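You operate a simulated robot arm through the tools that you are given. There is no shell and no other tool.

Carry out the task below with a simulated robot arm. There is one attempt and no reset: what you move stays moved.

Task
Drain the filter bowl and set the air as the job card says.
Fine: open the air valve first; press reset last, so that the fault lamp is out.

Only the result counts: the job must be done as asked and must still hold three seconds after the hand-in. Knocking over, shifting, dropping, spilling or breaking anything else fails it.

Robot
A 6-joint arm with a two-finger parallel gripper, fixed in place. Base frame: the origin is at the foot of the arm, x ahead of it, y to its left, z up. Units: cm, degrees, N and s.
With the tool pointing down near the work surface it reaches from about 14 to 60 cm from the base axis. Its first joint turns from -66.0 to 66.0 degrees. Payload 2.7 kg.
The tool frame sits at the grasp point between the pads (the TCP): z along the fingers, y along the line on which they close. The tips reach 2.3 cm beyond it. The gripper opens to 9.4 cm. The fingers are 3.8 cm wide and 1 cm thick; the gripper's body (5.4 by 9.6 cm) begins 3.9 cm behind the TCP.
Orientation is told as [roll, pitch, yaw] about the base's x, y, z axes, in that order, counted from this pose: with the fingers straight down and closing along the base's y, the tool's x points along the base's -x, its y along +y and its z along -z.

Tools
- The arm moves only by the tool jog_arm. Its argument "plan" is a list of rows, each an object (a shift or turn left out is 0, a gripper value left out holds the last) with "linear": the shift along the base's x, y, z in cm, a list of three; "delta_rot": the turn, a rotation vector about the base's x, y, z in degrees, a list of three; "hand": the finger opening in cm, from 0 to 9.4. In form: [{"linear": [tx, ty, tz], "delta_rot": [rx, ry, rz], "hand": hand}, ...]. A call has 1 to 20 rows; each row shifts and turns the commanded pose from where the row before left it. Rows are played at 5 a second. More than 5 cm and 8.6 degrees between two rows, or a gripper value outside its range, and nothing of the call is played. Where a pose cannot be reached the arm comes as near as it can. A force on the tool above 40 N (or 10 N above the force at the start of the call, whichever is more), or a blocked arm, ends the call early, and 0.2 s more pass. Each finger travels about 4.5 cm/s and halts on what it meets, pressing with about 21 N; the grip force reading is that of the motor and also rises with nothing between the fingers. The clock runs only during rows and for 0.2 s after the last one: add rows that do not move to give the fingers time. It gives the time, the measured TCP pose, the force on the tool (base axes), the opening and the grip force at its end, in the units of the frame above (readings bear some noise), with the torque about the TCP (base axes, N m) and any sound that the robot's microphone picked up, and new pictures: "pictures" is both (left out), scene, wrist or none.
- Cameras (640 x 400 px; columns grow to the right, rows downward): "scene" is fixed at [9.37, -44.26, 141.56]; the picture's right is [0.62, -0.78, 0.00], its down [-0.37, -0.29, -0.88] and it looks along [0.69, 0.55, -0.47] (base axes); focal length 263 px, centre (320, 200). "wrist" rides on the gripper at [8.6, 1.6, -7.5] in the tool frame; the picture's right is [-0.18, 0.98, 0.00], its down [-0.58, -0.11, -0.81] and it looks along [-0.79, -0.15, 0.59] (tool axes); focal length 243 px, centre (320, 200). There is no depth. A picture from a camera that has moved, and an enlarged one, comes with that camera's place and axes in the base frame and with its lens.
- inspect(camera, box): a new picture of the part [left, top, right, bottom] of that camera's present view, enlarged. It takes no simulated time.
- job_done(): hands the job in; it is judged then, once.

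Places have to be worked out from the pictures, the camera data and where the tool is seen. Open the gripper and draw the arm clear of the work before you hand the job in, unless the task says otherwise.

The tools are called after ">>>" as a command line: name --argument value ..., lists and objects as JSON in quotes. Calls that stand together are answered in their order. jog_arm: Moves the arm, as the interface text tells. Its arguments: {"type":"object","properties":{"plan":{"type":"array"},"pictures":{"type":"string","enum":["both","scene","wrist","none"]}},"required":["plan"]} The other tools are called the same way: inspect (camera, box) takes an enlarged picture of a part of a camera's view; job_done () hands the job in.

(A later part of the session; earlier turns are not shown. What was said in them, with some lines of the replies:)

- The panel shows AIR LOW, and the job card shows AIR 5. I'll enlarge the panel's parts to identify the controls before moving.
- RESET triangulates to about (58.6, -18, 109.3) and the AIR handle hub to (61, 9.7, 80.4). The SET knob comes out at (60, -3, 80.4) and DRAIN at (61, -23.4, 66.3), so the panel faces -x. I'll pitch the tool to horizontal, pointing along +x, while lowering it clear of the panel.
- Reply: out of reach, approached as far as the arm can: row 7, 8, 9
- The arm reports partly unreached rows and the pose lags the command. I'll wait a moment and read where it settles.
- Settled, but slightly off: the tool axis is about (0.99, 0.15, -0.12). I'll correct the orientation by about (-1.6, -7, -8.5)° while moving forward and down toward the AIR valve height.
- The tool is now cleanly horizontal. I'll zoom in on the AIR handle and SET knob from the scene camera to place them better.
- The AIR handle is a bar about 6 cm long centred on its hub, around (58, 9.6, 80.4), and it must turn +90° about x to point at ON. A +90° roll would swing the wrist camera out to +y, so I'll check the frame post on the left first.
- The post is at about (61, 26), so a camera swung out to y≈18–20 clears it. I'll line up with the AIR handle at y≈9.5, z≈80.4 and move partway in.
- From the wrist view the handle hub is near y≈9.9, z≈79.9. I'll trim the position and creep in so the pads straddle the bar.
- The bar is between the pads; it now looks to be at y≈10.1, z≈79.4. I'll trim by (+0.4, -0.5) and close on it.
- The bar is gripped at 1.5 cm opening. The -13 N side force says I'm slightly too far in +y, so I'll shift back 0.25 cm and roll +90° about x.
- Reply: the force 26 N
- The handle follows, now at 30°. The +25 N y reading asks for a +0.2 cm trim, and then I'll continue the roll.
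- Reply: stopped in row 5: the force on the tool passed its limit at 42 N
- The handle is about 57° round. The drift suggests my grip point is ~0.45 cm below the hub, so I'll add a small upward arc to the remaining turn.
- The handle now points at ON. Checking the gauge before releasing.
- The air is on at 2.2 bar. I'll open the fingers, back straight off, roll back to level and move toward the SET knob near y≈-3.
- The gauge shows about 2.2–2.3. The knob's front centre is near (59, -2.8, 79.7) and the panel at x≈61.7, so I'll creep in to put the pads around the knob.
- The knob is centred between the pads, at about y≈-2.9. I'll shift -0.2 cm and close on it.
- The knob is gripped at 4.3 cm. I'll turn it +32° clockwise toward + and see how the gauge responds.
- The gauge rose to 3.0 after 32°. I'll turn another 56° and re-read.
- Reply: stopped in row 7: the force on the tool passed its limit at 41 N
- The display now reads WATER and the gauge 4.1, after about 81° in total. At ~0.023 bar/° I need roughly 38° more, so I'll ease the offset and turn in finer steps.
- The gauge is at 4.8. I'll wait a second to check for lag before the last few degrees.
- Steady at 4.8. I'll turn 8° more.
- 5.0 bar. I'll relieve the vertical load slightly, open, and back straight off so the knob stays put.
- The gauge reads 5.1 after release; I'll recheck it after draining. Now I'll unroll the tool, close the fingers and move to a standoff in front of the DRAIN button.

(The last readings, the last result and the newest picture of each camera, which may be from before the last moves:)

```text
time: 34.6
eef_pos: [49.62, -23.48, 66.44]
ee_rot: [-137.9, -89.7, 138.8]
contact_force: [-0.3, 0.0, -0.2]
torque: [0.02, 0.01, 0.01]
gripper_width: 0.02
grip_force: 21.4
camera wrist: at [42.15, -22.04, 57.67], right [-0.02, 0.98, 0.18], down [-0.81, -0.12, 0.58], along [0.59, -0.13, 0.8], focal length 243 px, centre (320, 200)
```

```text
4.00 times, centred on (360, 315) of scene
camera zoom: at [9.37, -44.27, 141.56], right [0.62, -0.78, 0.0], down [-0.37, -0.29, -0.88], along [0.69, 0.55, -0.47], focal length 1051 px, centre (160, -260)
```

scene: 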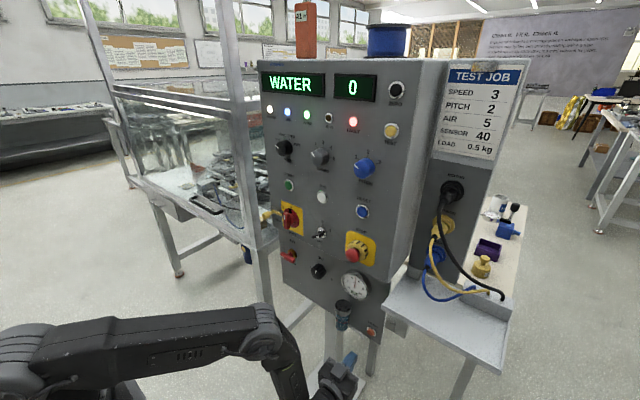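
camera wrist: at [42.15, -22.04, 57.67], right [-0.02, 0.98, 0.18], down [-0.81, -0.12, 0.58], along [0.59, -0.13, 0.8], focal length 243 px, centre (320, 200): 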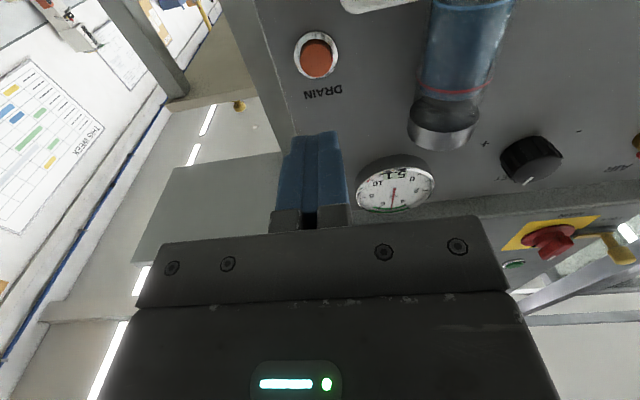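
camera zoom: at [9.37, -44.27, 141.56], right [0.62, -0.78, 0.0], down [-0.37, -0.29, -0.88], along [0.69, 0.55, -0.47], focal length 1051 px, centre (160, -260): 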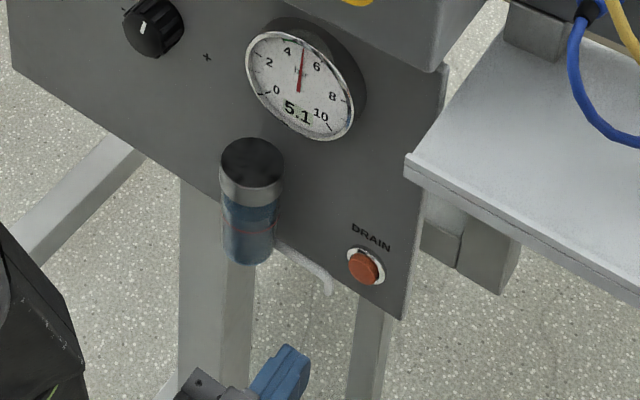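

From the wrist, the button sits at about (61, -23.4, 65.8) and is lined up with the closed fingertips. I'll drop 0.5 cm and approach to just short of contact.

>>> jog_arm --plan '[{"linear": [2, 0, -0.5]}, {"linear": [2, 0, 0]}, {"linear": [2, 0, 0]}, {"linear": [1, 0, 0]}, {"linear": [0.7, 0, 0]}, {"linear": [0.3, 0, 0]}, {"linear": [0.3, 0, 0]}, {}]'

>>> inspect --camera "scene" --box '[310, 265, 410, 365]'

```text
time: 36.5
eef_pos: [57.94, -23.53, 65.72]
ee_rot: [-147.6, -89.7, 148.8]
contact_force: [-0.8, 0.4, 0.2]
torque: [0.04, -0.02, -0.04]
gripper_width: 0.0
grip_force: 20.5
camera wrist: at [50.58, -22.05, 57.09], right [-0.02, 0.98, 0.18], down [-0.81, -0.12, 0.58], along [0.59, -0.14, 0.8], focal length 243 px, centre (320, 200)
```

scene: 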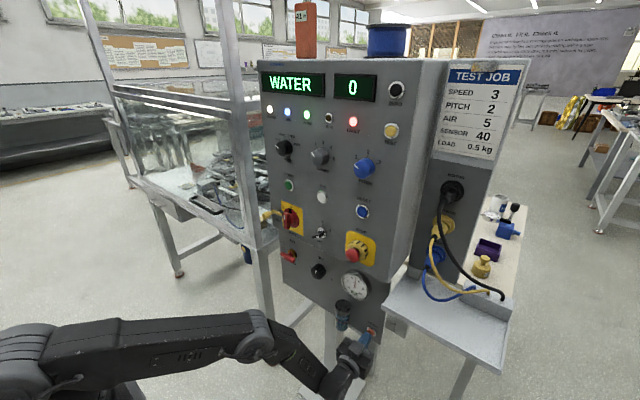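
wrist: 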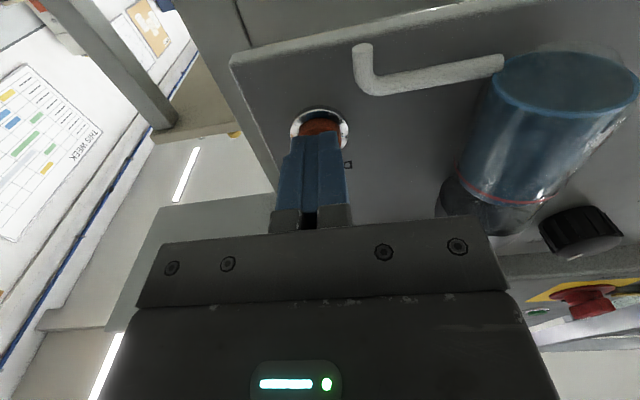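

```text
4.00 times, centred on (360, 315) of scene
camera zoom: at [9.37, -44.26, 141.56], right [0.62, -0.78, 0.0], down [-0.37, -0.29, -0.88], along [0.69, 0.55, -0.47], focal length 1051 px, centre (160, -260)
```

zoom: 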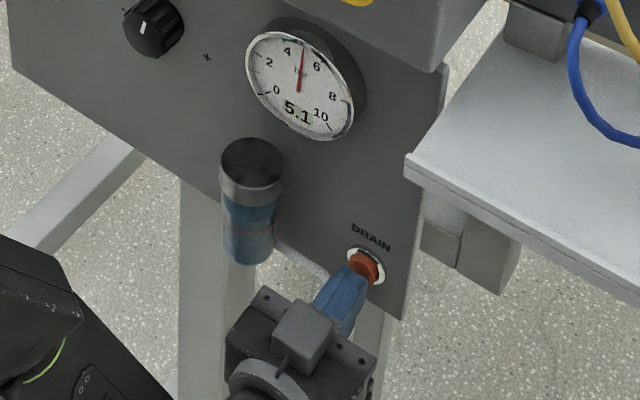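

The fingertips are right at the button and aligned with the ring. I'll press in small steps while watching the force.

>>> jog_arm --plan '[{"linear": [0.2, 0, 0]}, {"linear": [0.2, 0, 0]}, {"linear": [0.2, 0, 0]}, {}]' --pictures "none"

>>> inspect --camera "scene" --box '[310, 265, 410, 365]'

```text
time: 37.5
eef_pos: [58.5, -23.47, 65.86]
ee_rot: [-151.9, -89.7, 153.0]
contact_force: [-1.0, 0.5, 1.3]
torque: [0.01, 0.0, -0.01]
gripper_width: 0.01
grip_force: 21.4
```

```text
4.00 times, centred on (360, 315) of scene
camera zoom: at [9.37, -44.26, 141.56], right [0.62, -0.78, 0.0], down [-0.37, -0.29, -0.88], along [0.69, 0.55, -0.47], focal length 1051 px, centre (160, -260)
```

zoom: 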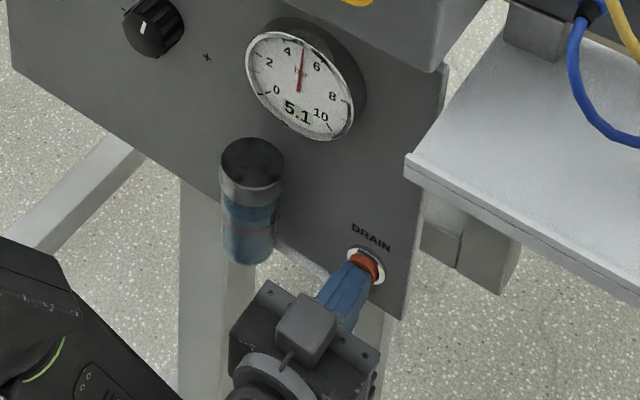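

Only about 1 N so far, so I'll keep pressing slowly.

>>> jog_arm --plan '[{"linear": [0.15, 0, 0]}, {"linear": [0.15, 0, 0]}, {"linear": [0.1, 0, 0]}, {"linear": [0.1, 0, 0]}, {}]' --pictures "none"

>>> inspect --camera "scene" --box '[310, 265, 410, 365]'

```text
time: 38.6
eef_pos: [59.02, -23.6, 65.73]
ee_rot: [-149.7, -89.7, 150.9]
contact_force: [-6.5, 1.6, 2.0]
torque: [0.01, -0.05, 0.0]
gripper_width: 0.0
grip_force: 21.1
heard: click
```

```text
4.00 times, centred on (360, 315) of scene
camera zoom: at [9.35, -44.26, 141.57], right [0.62, -0.78, 0.0], down [-0.37, -0.29, -0.88], along [0.69, 0.55, -0.47], focal length 1051 px, centre (160, -260)
```

zoom: 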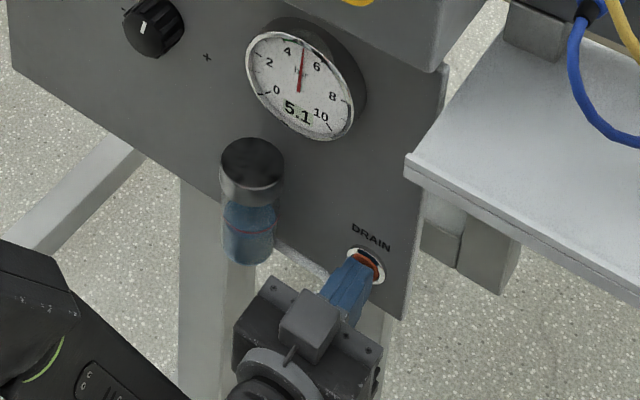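

A click, and the water level is dropping. I'll hold the button in and watch the bowl.

>>> jog_arm --plan '[{}, {}, {}, {}, {}, {}, {}, {}]'

>>> inspect --camera "scene" --box '[310, 265, 410, 365]'

```text
time: 40.5
eef_pos: [59.06, -23.48, 65.86]
ee_rot: [-146.3, -89.8, 147.4]
contact_force: [-7.3, 1.9, -0.6]
torque: [0.01, 0.03, 0.02]
gripper_width: 0.02
grip_force: 21.2
camera wrist: at [51.58, -22.03, 57.08], right [-0.02, 0.98, 0.18], down [-0.81, -0.12, 0.58], along [0.59, -0.14, 0.79], focal length 243 px, centre (320, 200)
```

scene: 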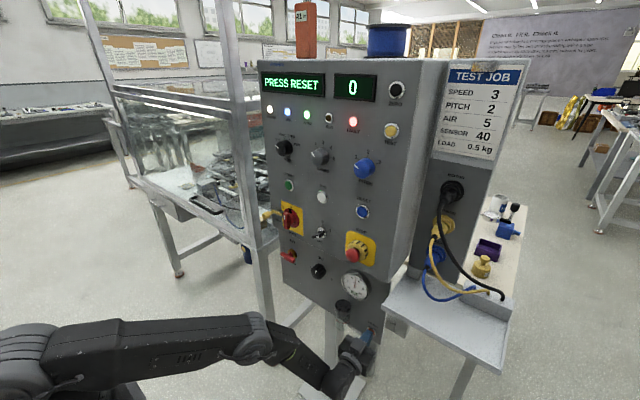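
wrist: 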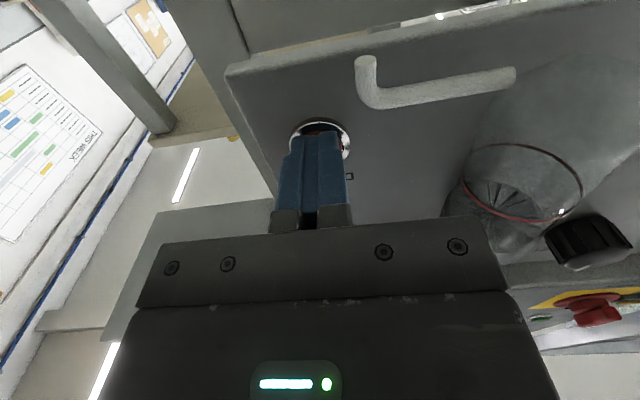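

```text
4.00 times, centred on (360, 315) of scene
camera zoom: at [9.36, -44.26, 141.56], right [0.62, -0.78, 0.0], down [-0.37, -0.29, -0.88], along [0.69, 0.55, -0.47], focal length 1051 px, centre (160, -260)
```

zoom: 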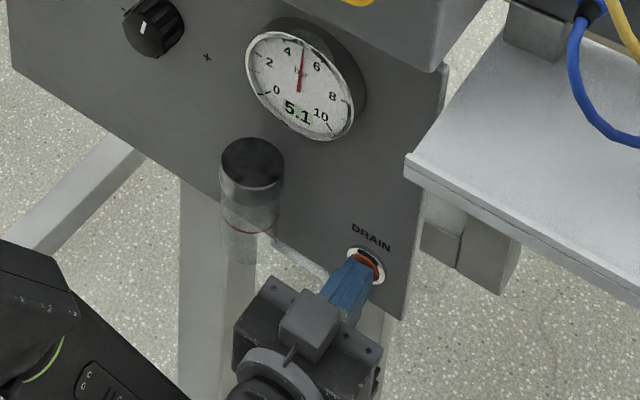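

The bowl is empty and the display says PRESS RESET. I'll back off the button and return to the SET knob standoff to trim 5.1 toward 5.0 before the reset.

>>> jog_arm --plan '[{"linear": [-0.5, 0, 0]}, {"linear": [-1.5, 0, 0]}, {"linear": [-3, 0, 0]}, {"linear": [-4, 0, 0]}, {"linear": [0, 2.1, 1.4]}, {"linear": [0, 2.1, 1.4]}, {"linear": [0, 2.1, 1.4]}, {"linear": [0, 2.1, 1.4]}, {"linear": [0, 2.1, 1.4]}, {"linear": [0, 2.1, 1.4]}, {"linear": [0, 2.1, 1.4]}, {"linear": [0, 2.1, 1.4]}, {"linear": [0, 2.1, 1.4]}, {"linear": [0, 1.7, 1.4], "hand": 7}, {"hand": 7}, {"hand": 7}, {"hand": 7}, {"hand": 7}]'

>>> inspect --camera "scene" --box '[310, 265, 410, 365]'

```text
time: 44.2
eef_pos: [49.95, -2.73, 79.68]
ee_rot: [-147.8, -89.6, 149.0]
contact_force: [0.0, -0.1, -0.3]
torque: [0.01, 0.04, 0.03]
gripper_width: 6.98
grip_force: 0.1
camera wrist: at [42.52, -1.31, 71.0], right [-0.02, 0.98, 0.18], down [-0.81, -0.12, 0.58], along [0.59, -0.14, 0.8], focal length 243 px, centre (320, 200)
```

scene: 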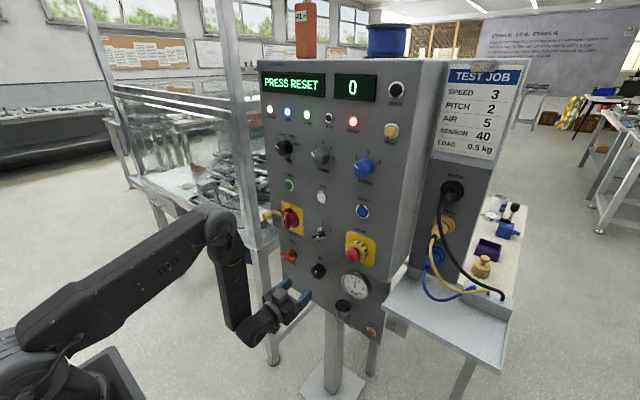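
wrist: 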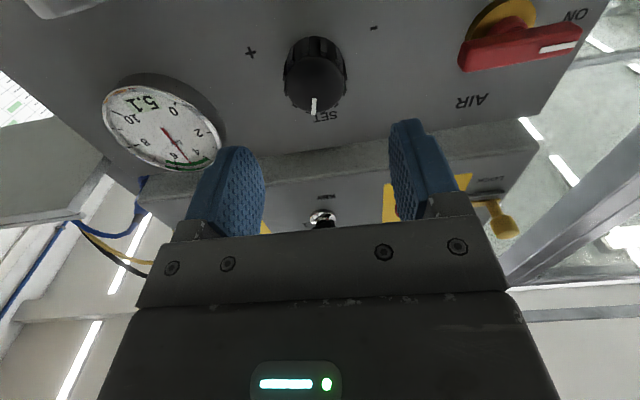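

```text
4.00 times, centred on (360, 315) of scene
camera zoom: at [9.37, -44.26, 141.56], right [0.62, -0.78, 0.0], down [-0.37, -0.29, -0.88], along [0.69, 0.55, -0.47], focal length 1051 px, centre (160, -260)
```

zoom: 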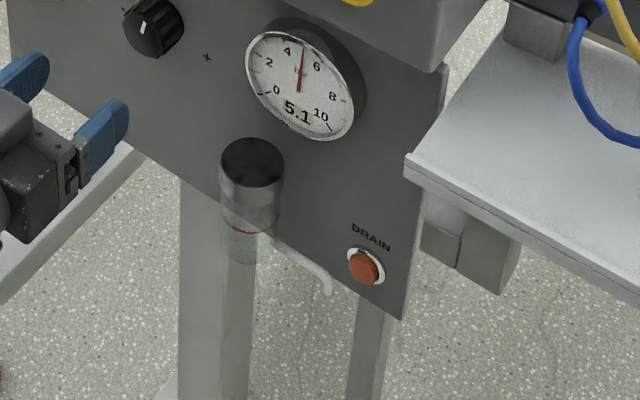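

Still 5.1 and steady, and the drain button has popped back out. I'll re-grip the knob as before.

>>> jog_arm --plan '[{"linear": [2, -0.15, 0.25]}, {"linear": [2, 0, 0]}, {"linear": [2, 0, 0]}, {"linear": [1.5, 0, 0]}, {"linear": [0.7, 0, 0]}, {"linear": [0.4, 0, 0], "hand": 5}, {"hand": 3.6}, {"hand": 3.6}, {"hand": 3.6}, {}]' --pictures "wrist"

>>> inspect --camera "scene" --box '[345, 270, 395, 305]'

```text
time: 46.5
eef_pos: [58.55, -2.9, 80.12]
ee_rot: [-148.7, -89.7, 149.8]
contact_force: [0.3, 5.3, 0.2]
torque: [0.04, -0.2, -0.9]
gripper_width: 4.39
grip_force: 45.4
camera wrist: at [51.15, -1.55, 71.36], right [-0.02, 0.98, 0.18], down [-0.81, -0.12, 0.58], along [0.59, -0.14, 0.8], focal length 243 px, centre (320, 200)
```

wrist: 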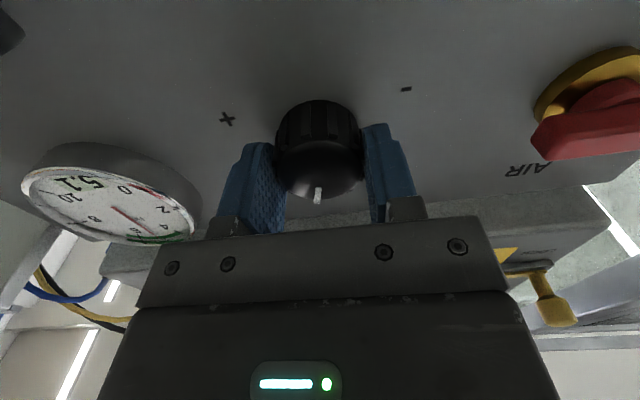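

```text
11.43 times, centred on (370, 288) of scene
camera zoom: at [9.37, -44.25, 141.57], right [0.62, -0.78, 0.0], down [-0.37, -0.29, -0.88], along [0.69, 0.55, -0.47], focal length 3004 px, centre (-251, -800)
```

zoom: 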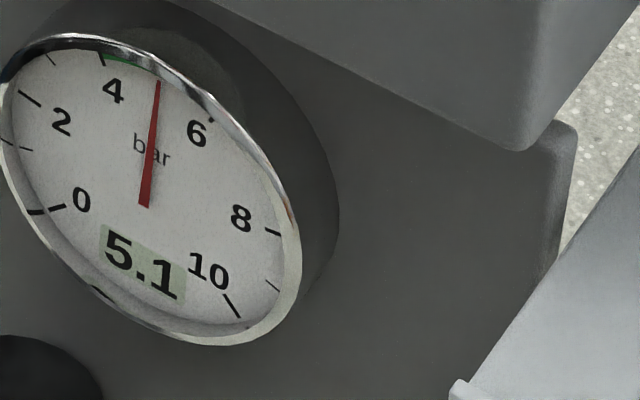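

The knob is held, so I'll turn it back 3°.

>>> jog_arm --plan '[{"delta_rot": [-1.5, 0, 0]}, {"delta_rot": [-1.5, 0, 0]}, {}, {}, {}]' --pictures "none"

>>> inspect --camera "scene" --box '[345, 270, 395, 305]'

```text
time: 47.6
eef_pos: [58.53, -2.98, 80.11]
ee_rot: [-93.9, -86.8, 95.1]
contact_force: [-9.3, 13.7, 7.6]
torque: [0.0, 0.31, -0.47]
gripper_width: 4.37
grip_force: 44.9
```

```text
11.43 times, centred on (370, 288) of scene
camera zoom: at [9.33, -44.24, 141.58], right [0.62, -0.78, 0.0], down [-0.37, -0.29, -0.88], along [0.69, 0.55, -0.47], focal length 3004 px, centre (-251, -800)
```

zoom: 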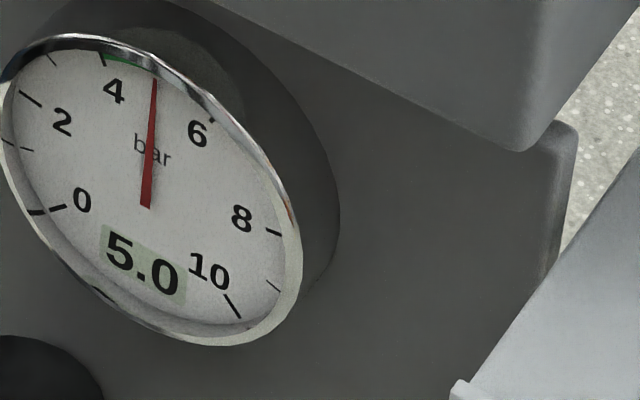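

5.0 bar. I'll relieve the side load, open, back off and level the roll.

>>> jog_arm --plan '[{"linear": [0.04, 0.1, 0.05]}, {"hand": 6.5}, {"hand": 6.5}, {"hand": 6.5}, {"linear": [-1, 0, 0]}, {"linear": [-2.5, 0, 0]}, {"linear": [-4, 0, 0]}, {"linear": [-3, 0, 0], "delta_rot": [3, 0, 0]}, {"hand": 0}, {}, {}]' --pictures "scene"

>>> inspect --camera "scene" --box '[345, 270, 395, 305]'

```text
time: 50.0
eef_pos: [48.17, -2.92, 80.12]
ee_rot: [-150.3, -89.7, 151.3]
contact_force: [0.5, -0.2, -0.5]
torque: [0.01, -0.02, -0.01]
gripper_width: 0.0
grip_force: 5.6
```

scene: 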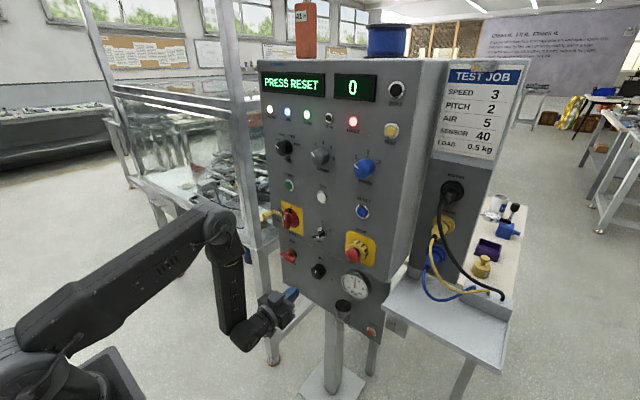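

```text
11.43 times, centred on (370, 288) of scene
camera zoom: at [9.37, -44.26, 141.56], right [0.62, -0.78, 0.0], down [-0.37, -0.29, -0.88], along [0.69, 0.55, -0.47], focal length 3004 px, centre (-251, -800)
```

zoom: 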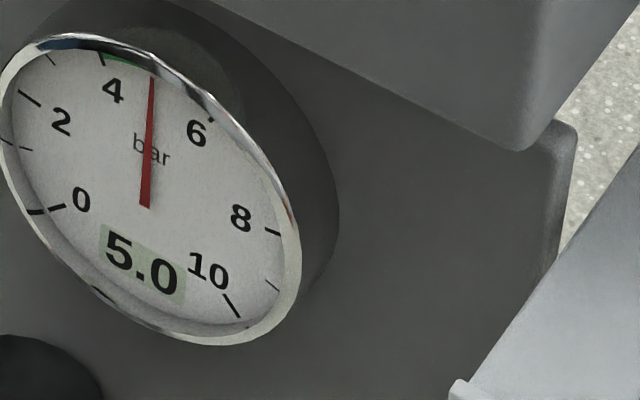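

The gauge holds 5.0 after release. With the fingers closed, I'll go up to a standoff in front of RESET, at about (48, -18, 109.3).

>>> jog_arm --plan '[{"linear": [0, -1.26, 2.43]}, {"linear": [0, -1.26, 2.43]}, {"linear": [0, -1.26, 2.43]}, {"linear": [0, -1.26, 2.43]}, {"linear": [0, -1.26, 2.43]}, {"linear": [0, -1.26, 2.43]}, {"linear": [0, -1.26, 2.43]}, {"linear": [0, -1.26, 2.43]}, {"linear": [0, -1.26, 2.43]}, {"linear": [0, -1.26, 2.43]}, {"linear": [0, -1.26, 2.43]}, {"linear": [0, -1.26, 2.43]}, {}, {}]'

```text
time: 53.0
eef_pos: [48.05, -18.07, 109.33]
ee_rot: [-148.8, -89.7, 149.8]
contact_force: [-0.1, 0.2, 0.5]
torque: [0.01, -0.05, -0.01]
gripper_width: 0.0
grip_force: 21.0
camera wrist: at [40.69, -16.69, 100.55], right [-0.02, 0.98, 0.18], down [-0.81, -0.12, 0.58], along [0.59, -0.14, 0.8], focal length 243 px, centre (320, 200)
```

scene: 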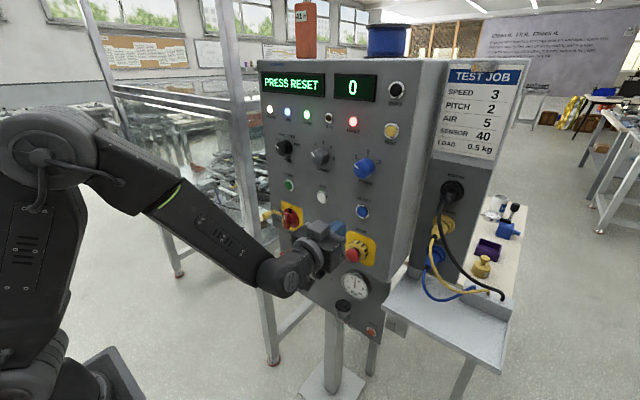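
wrist: 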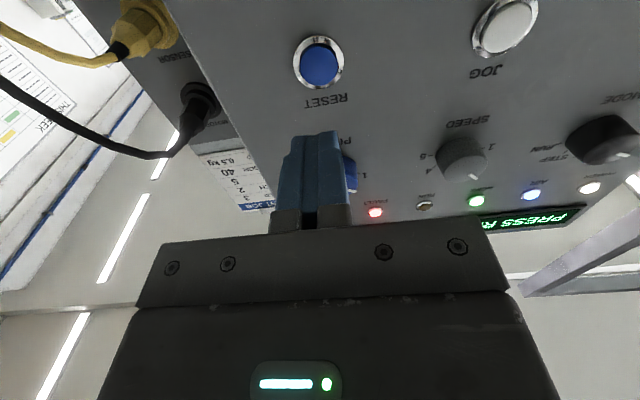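

RESET is at about (58, -17.9, 108.7), directly ahead. I'll drop 0.6 cm and approach to just short of it.

>>> jog_arm --plan '[{"linear": [1.5, 0.1, -0.6]}, {"linear": [1.5, 0, 0]}, {"linear": [1.5, 0, 0]}, {"linear": [1, 0, 0]}, {"linear": [0.5, 0, 0]}, {"linear": [0.4, 0, 0]}, {}]'

>>> inspect --camera "scene" --box '[300, 180, 400, 280]'

```text
time: 54.6
eef_pos: [54.65, -17.95, 108.69]
ee_rot: [-150.3, -89.7, 151.3]
contact_force: [0.2, 0.6, 0.3]
torque: [0.02, 0.01, -0.04]
gripper_width: 0.01
grip_force: 20.6
camera wrist: at [47.19, -16.52, 99.92], right [-0.02, 0.98, 0.18], down [-0.81, -0.12, 0.58], along [0.59, -0.14, 0.8], focal length 243 px, centre (320, 200)
```

scene: 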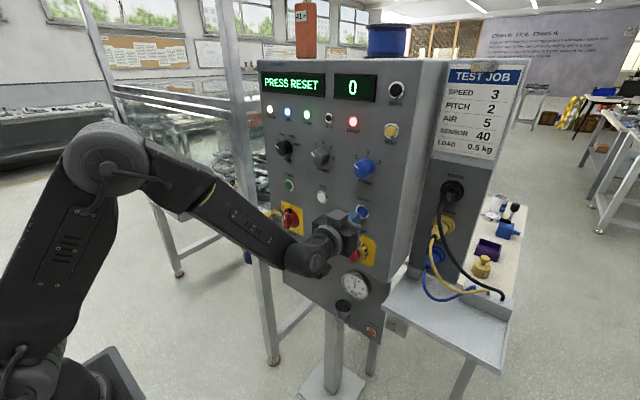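
wrist: 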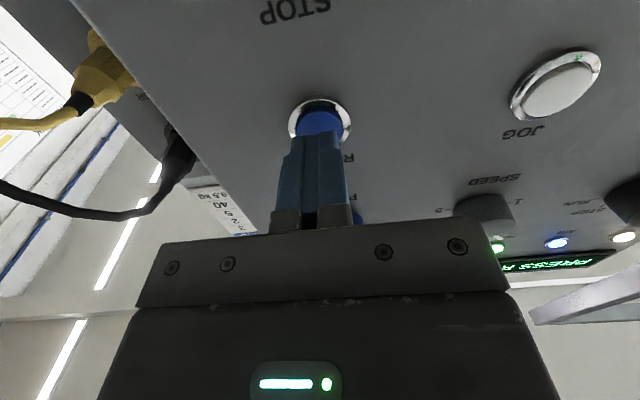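

```text
4.00 times, centred on (350, 230) of scene
camera zoom: at [9.37, -44.26, 141.56], right [0.62, -0.78, 0.0], down [-0.37, -0.29, -0.88], along [0.69, 0.55, -0.47], focal length 1051 px, centre (200, 80)
```

zoom: 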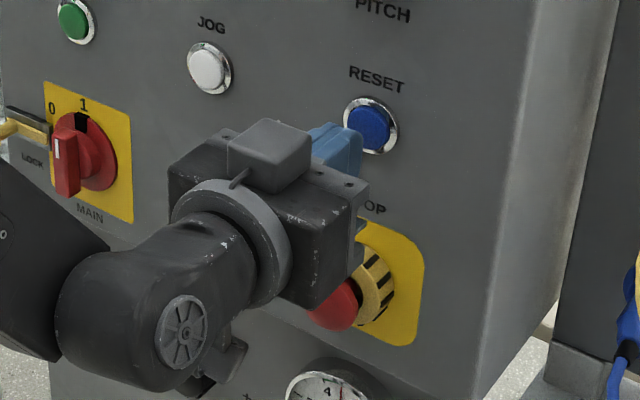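

Lined up and clear of the STOP button. I'll press RESET in small steps.

>>> jog_arm --plan '[{"linear": [0.2, 0, 0]}, {"linear": [0.2, 0, 0]}, {"linear": [0.2, 0, 0]}, {"linear": [0.15, 0, 0]}, {"linear": [0.15, 0, 0]}, {}]' --pictures "scene"

```text
time: 56.0
eef_pos: [55.45, -17.93, 108.6]
ee_rot: [-147.2, -89.7, 148.3]
contact_force: [0.2, 0.5, -0.4]
torque: [-0.01, -0.02, 0.03]
gripper_width: 0.0
grip_force: 21.0
```

scene: 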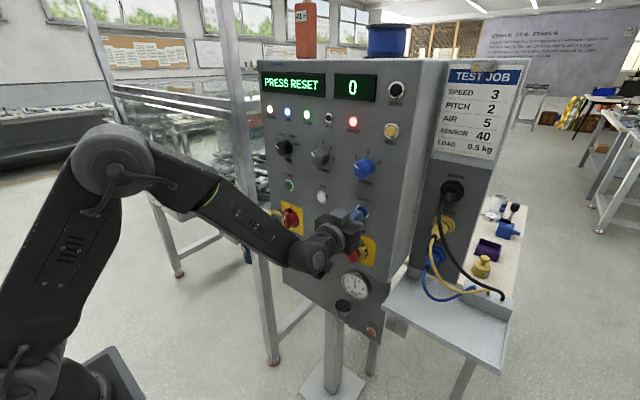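

No contact yet, so I'll continue in 0.15 cm steps.

>>> jog_arm --plan '[{"linear": [0.15, 0, 0]}, {"linear": [0.15, 0, 0]}, {"linear": [0.15, 0, 0]}, {"linear": [0.15, 0, 0]}, {}]' --pictures "both"

```text
time: 57.2
eef_pos: [56.14, -18.11, 108.69]
ee_rot: [-148.8, -89.7, 149.8]
contact_force: [0.0, -0.6, -0.4]
torque: [0.02, 0.04, 0.01]
gripper_width: 0.0
grip_force: 20.6
camera wrist: at [48.67, -16.51, 99.92], right [-0.02, 0.98, 0.18], down [-0.81, -0.12, 0.58], along [0.59, -0.14, 0.8], focal length 243 px, centre (320, 200)
```

scene: 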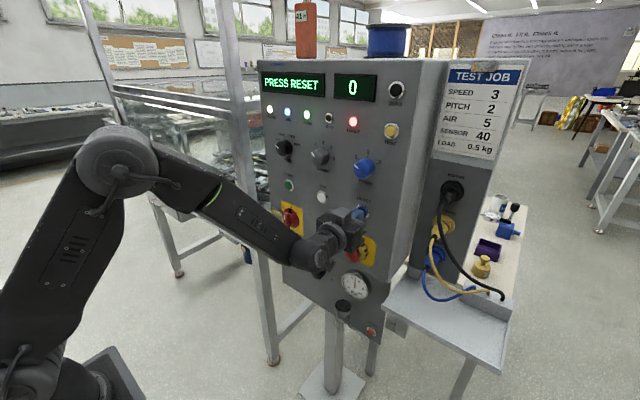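
wrist: 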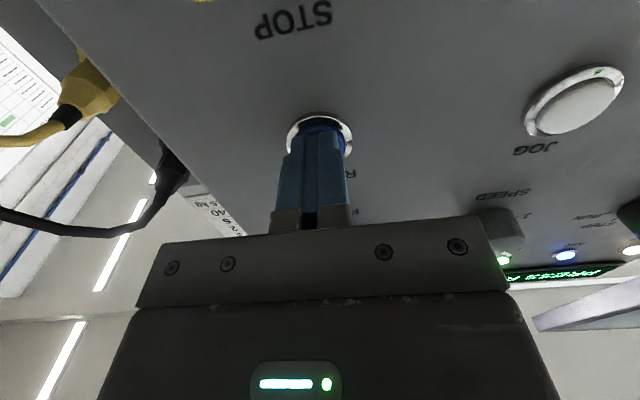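

Almost touching; I'll continue the press.

>>> jog_arm --plan '[{"linear": [0.12, 0, 0]}, {"linear": [0.12, 0, 0]}, {"linear": [0.12, 0, 0]}, {"linear": [0.12, 0, 0]}, {}]' --pictures "scene"

```text
time: 58.5
eef_pos: [56.5, -17.98, 108.69]
ee_rot: [-148.7, -89.8, 149.8]
contact_force: [-2.7, -1.2, 0.3]
torque: [-0.04, -0.01, -0.06]
gripper_width: 0.0
grip_force: 20.9
heard: click
```

scene: 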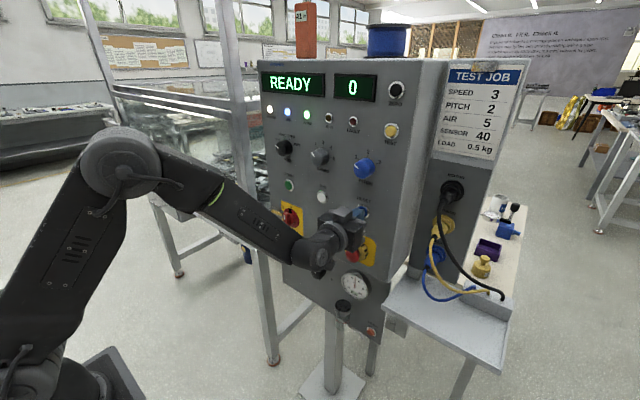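

The button clicked, the display says READY and the fault lamp is out. I'll back off, open the gripper and check everything.

>>> jog_arm --plan '[{"linear": [-0.5, 0, 0]}, {"linear": [-1.5, 0, 0]}, {"linear": [-3, 0, 0]}, {"linear": [-3, 0, 0]}, {"linear": [-2, 1, 0], "hand": 6}, {"linear": [0, 2, 0], "hand": 6}, {"linear": [0, 2, 0]}, {"linear": [0, 2, 0]}, {}, {}, {}]'

>>> inspect --camera "scene" --box '[310, 265, 410, 365]'

>>> inspect --camera "scene" --box '[250, 60, 410, 160]'

>>> inspect --camera "scene" --box '[260, 180, 400, 285]'

```text
time: 60.9
eef_pos: [46.3, -10.9, 108.61]
ee_rot: [-148.3, -89.7, 149.4]
contact_force: [-0.3, -0.3, -0.7]
torque: [0.02, 0.01, 0.0]
gripper_width: 5.98
grip_force: 0.1
camera wrist: at [38.94, -9.42, 99.86], right [-0.02, 0.98, 0.18], down [-0.81, -0.12, 0.58], along [0.59, -0.14, 0.8], focal length 243 px, centre (320, 200)
```

scene: 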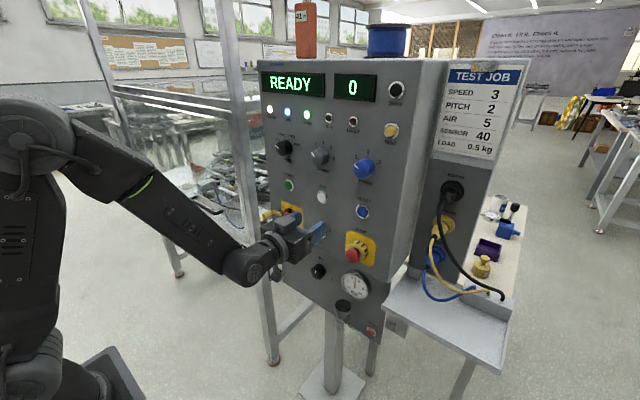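
wrist: 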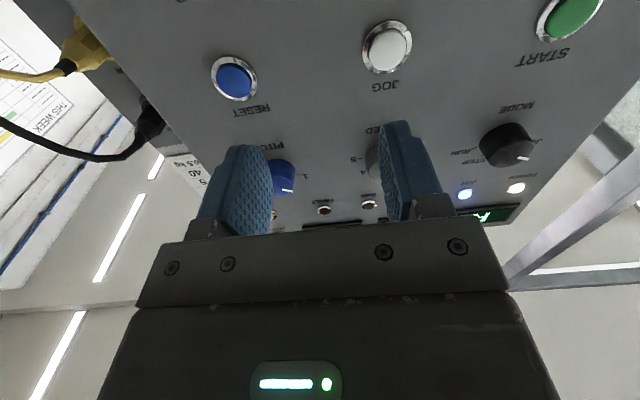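

```text
4.00 times, centred on (360, 315) of scene
camera zoom: at [9.37, -44.26, 141.56], right [0.62, -0.78, 0.0], down [-0.37, -0.29, -0.88], along [0.69, 0.55, -0.47], focal length 1051 px, centre (160, -260)
```

zoom: 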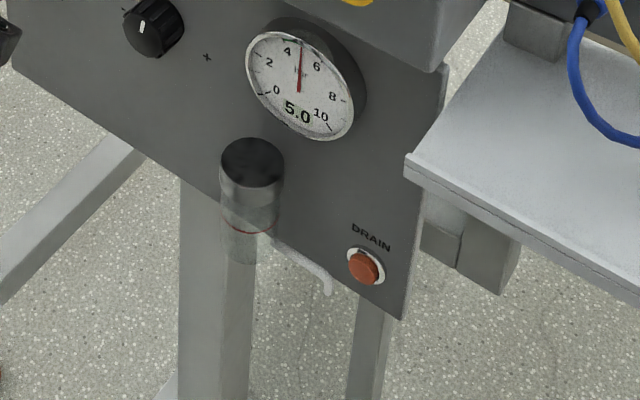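

```text
4.00 times, centred on (330, 110) of scene
camera zoom: at [9.37, -44.26, 141.56], right [0.62, -0.78, 0.0], down [-0.37, -0.29, -0.88], along [0.69, 0.55, -0.47], focal length 1051 px, centre (280, 560)
```

zoom: 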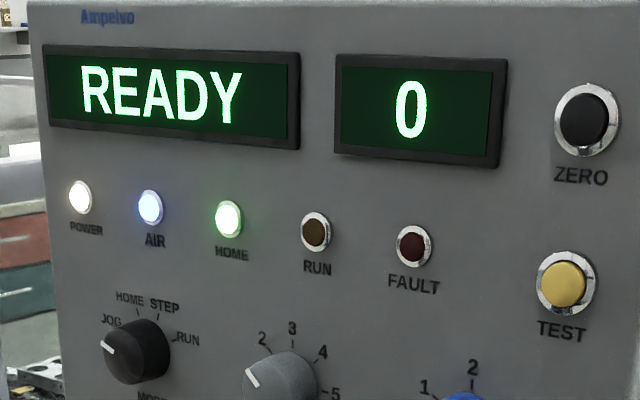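

```text
3.81 times, centred on (330, 232) of scene
camera zoom: at [9.37, -44.26, 141.56], right [0.62, -0.78, 0.0], down [-0.37, -0.29, -0.88], along [0.69, 0.55, -0.47], focal length 1001 px, centre (282, 76)
```

zoom: 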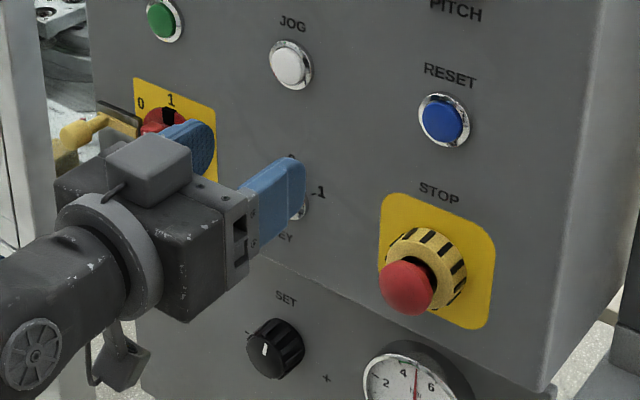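

READY is shown, the fault lamp is out, the gauge reads 5.0 and the bowl is empty. I'll draw the arm back a bit more before handing in.

>>> jog_arm --plan '[{"linear": [-1, 0, -1]}, {"linear": [-1, 0, -1]}, {}, {}, {}]' --pictures "scene"

```text
time: 62.0
eef_pos: [44.43, -10.99, 106.73]
ee_rot: [-147.7, -89.7, 148.8]
contact_force: [0.2, 0.8, -0.1]
torque: [-0.01, -0.01, -0.02]
gripper_width: 6.02
grip_force: 0.0
```

scene: 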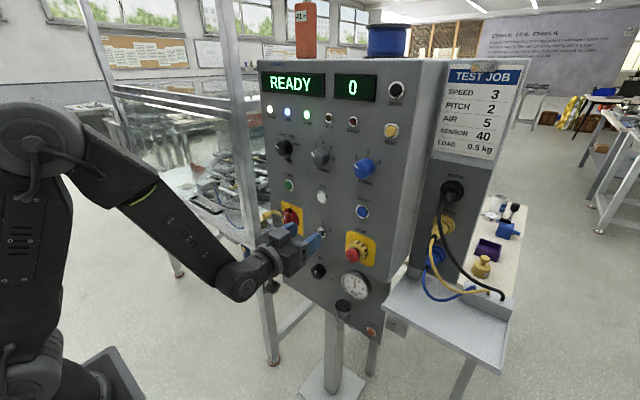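

The panel still shows READY, and the arm is clear with the gripper open. Handing in.

>>> job_done

```text
The job is handed in.
```

The filter bowl is drained, the air is set to 5.0 bar as the job card asks, and the job is handed in. I haven't seen the result of the judging.

- **Air valve:** I opened it first, turning the handle from VENT to ON. The gauge came up to about 2.2 bar.
- **Air pressure:** I turned the SET knob to 5.0 bar. It read 5.1 after I let go, so I trimmed it back after draining. It has read 5.0 since then.
- **Filter bowl:** I held DRAIN until the bowl was empty, and the display changed from WATER to PRESS RESET.
- **Reset:** I pressed it last. The fault lamp went out and the display shows READY.

I moved no other controls. The gripper is open and the arm is clear of the panel.
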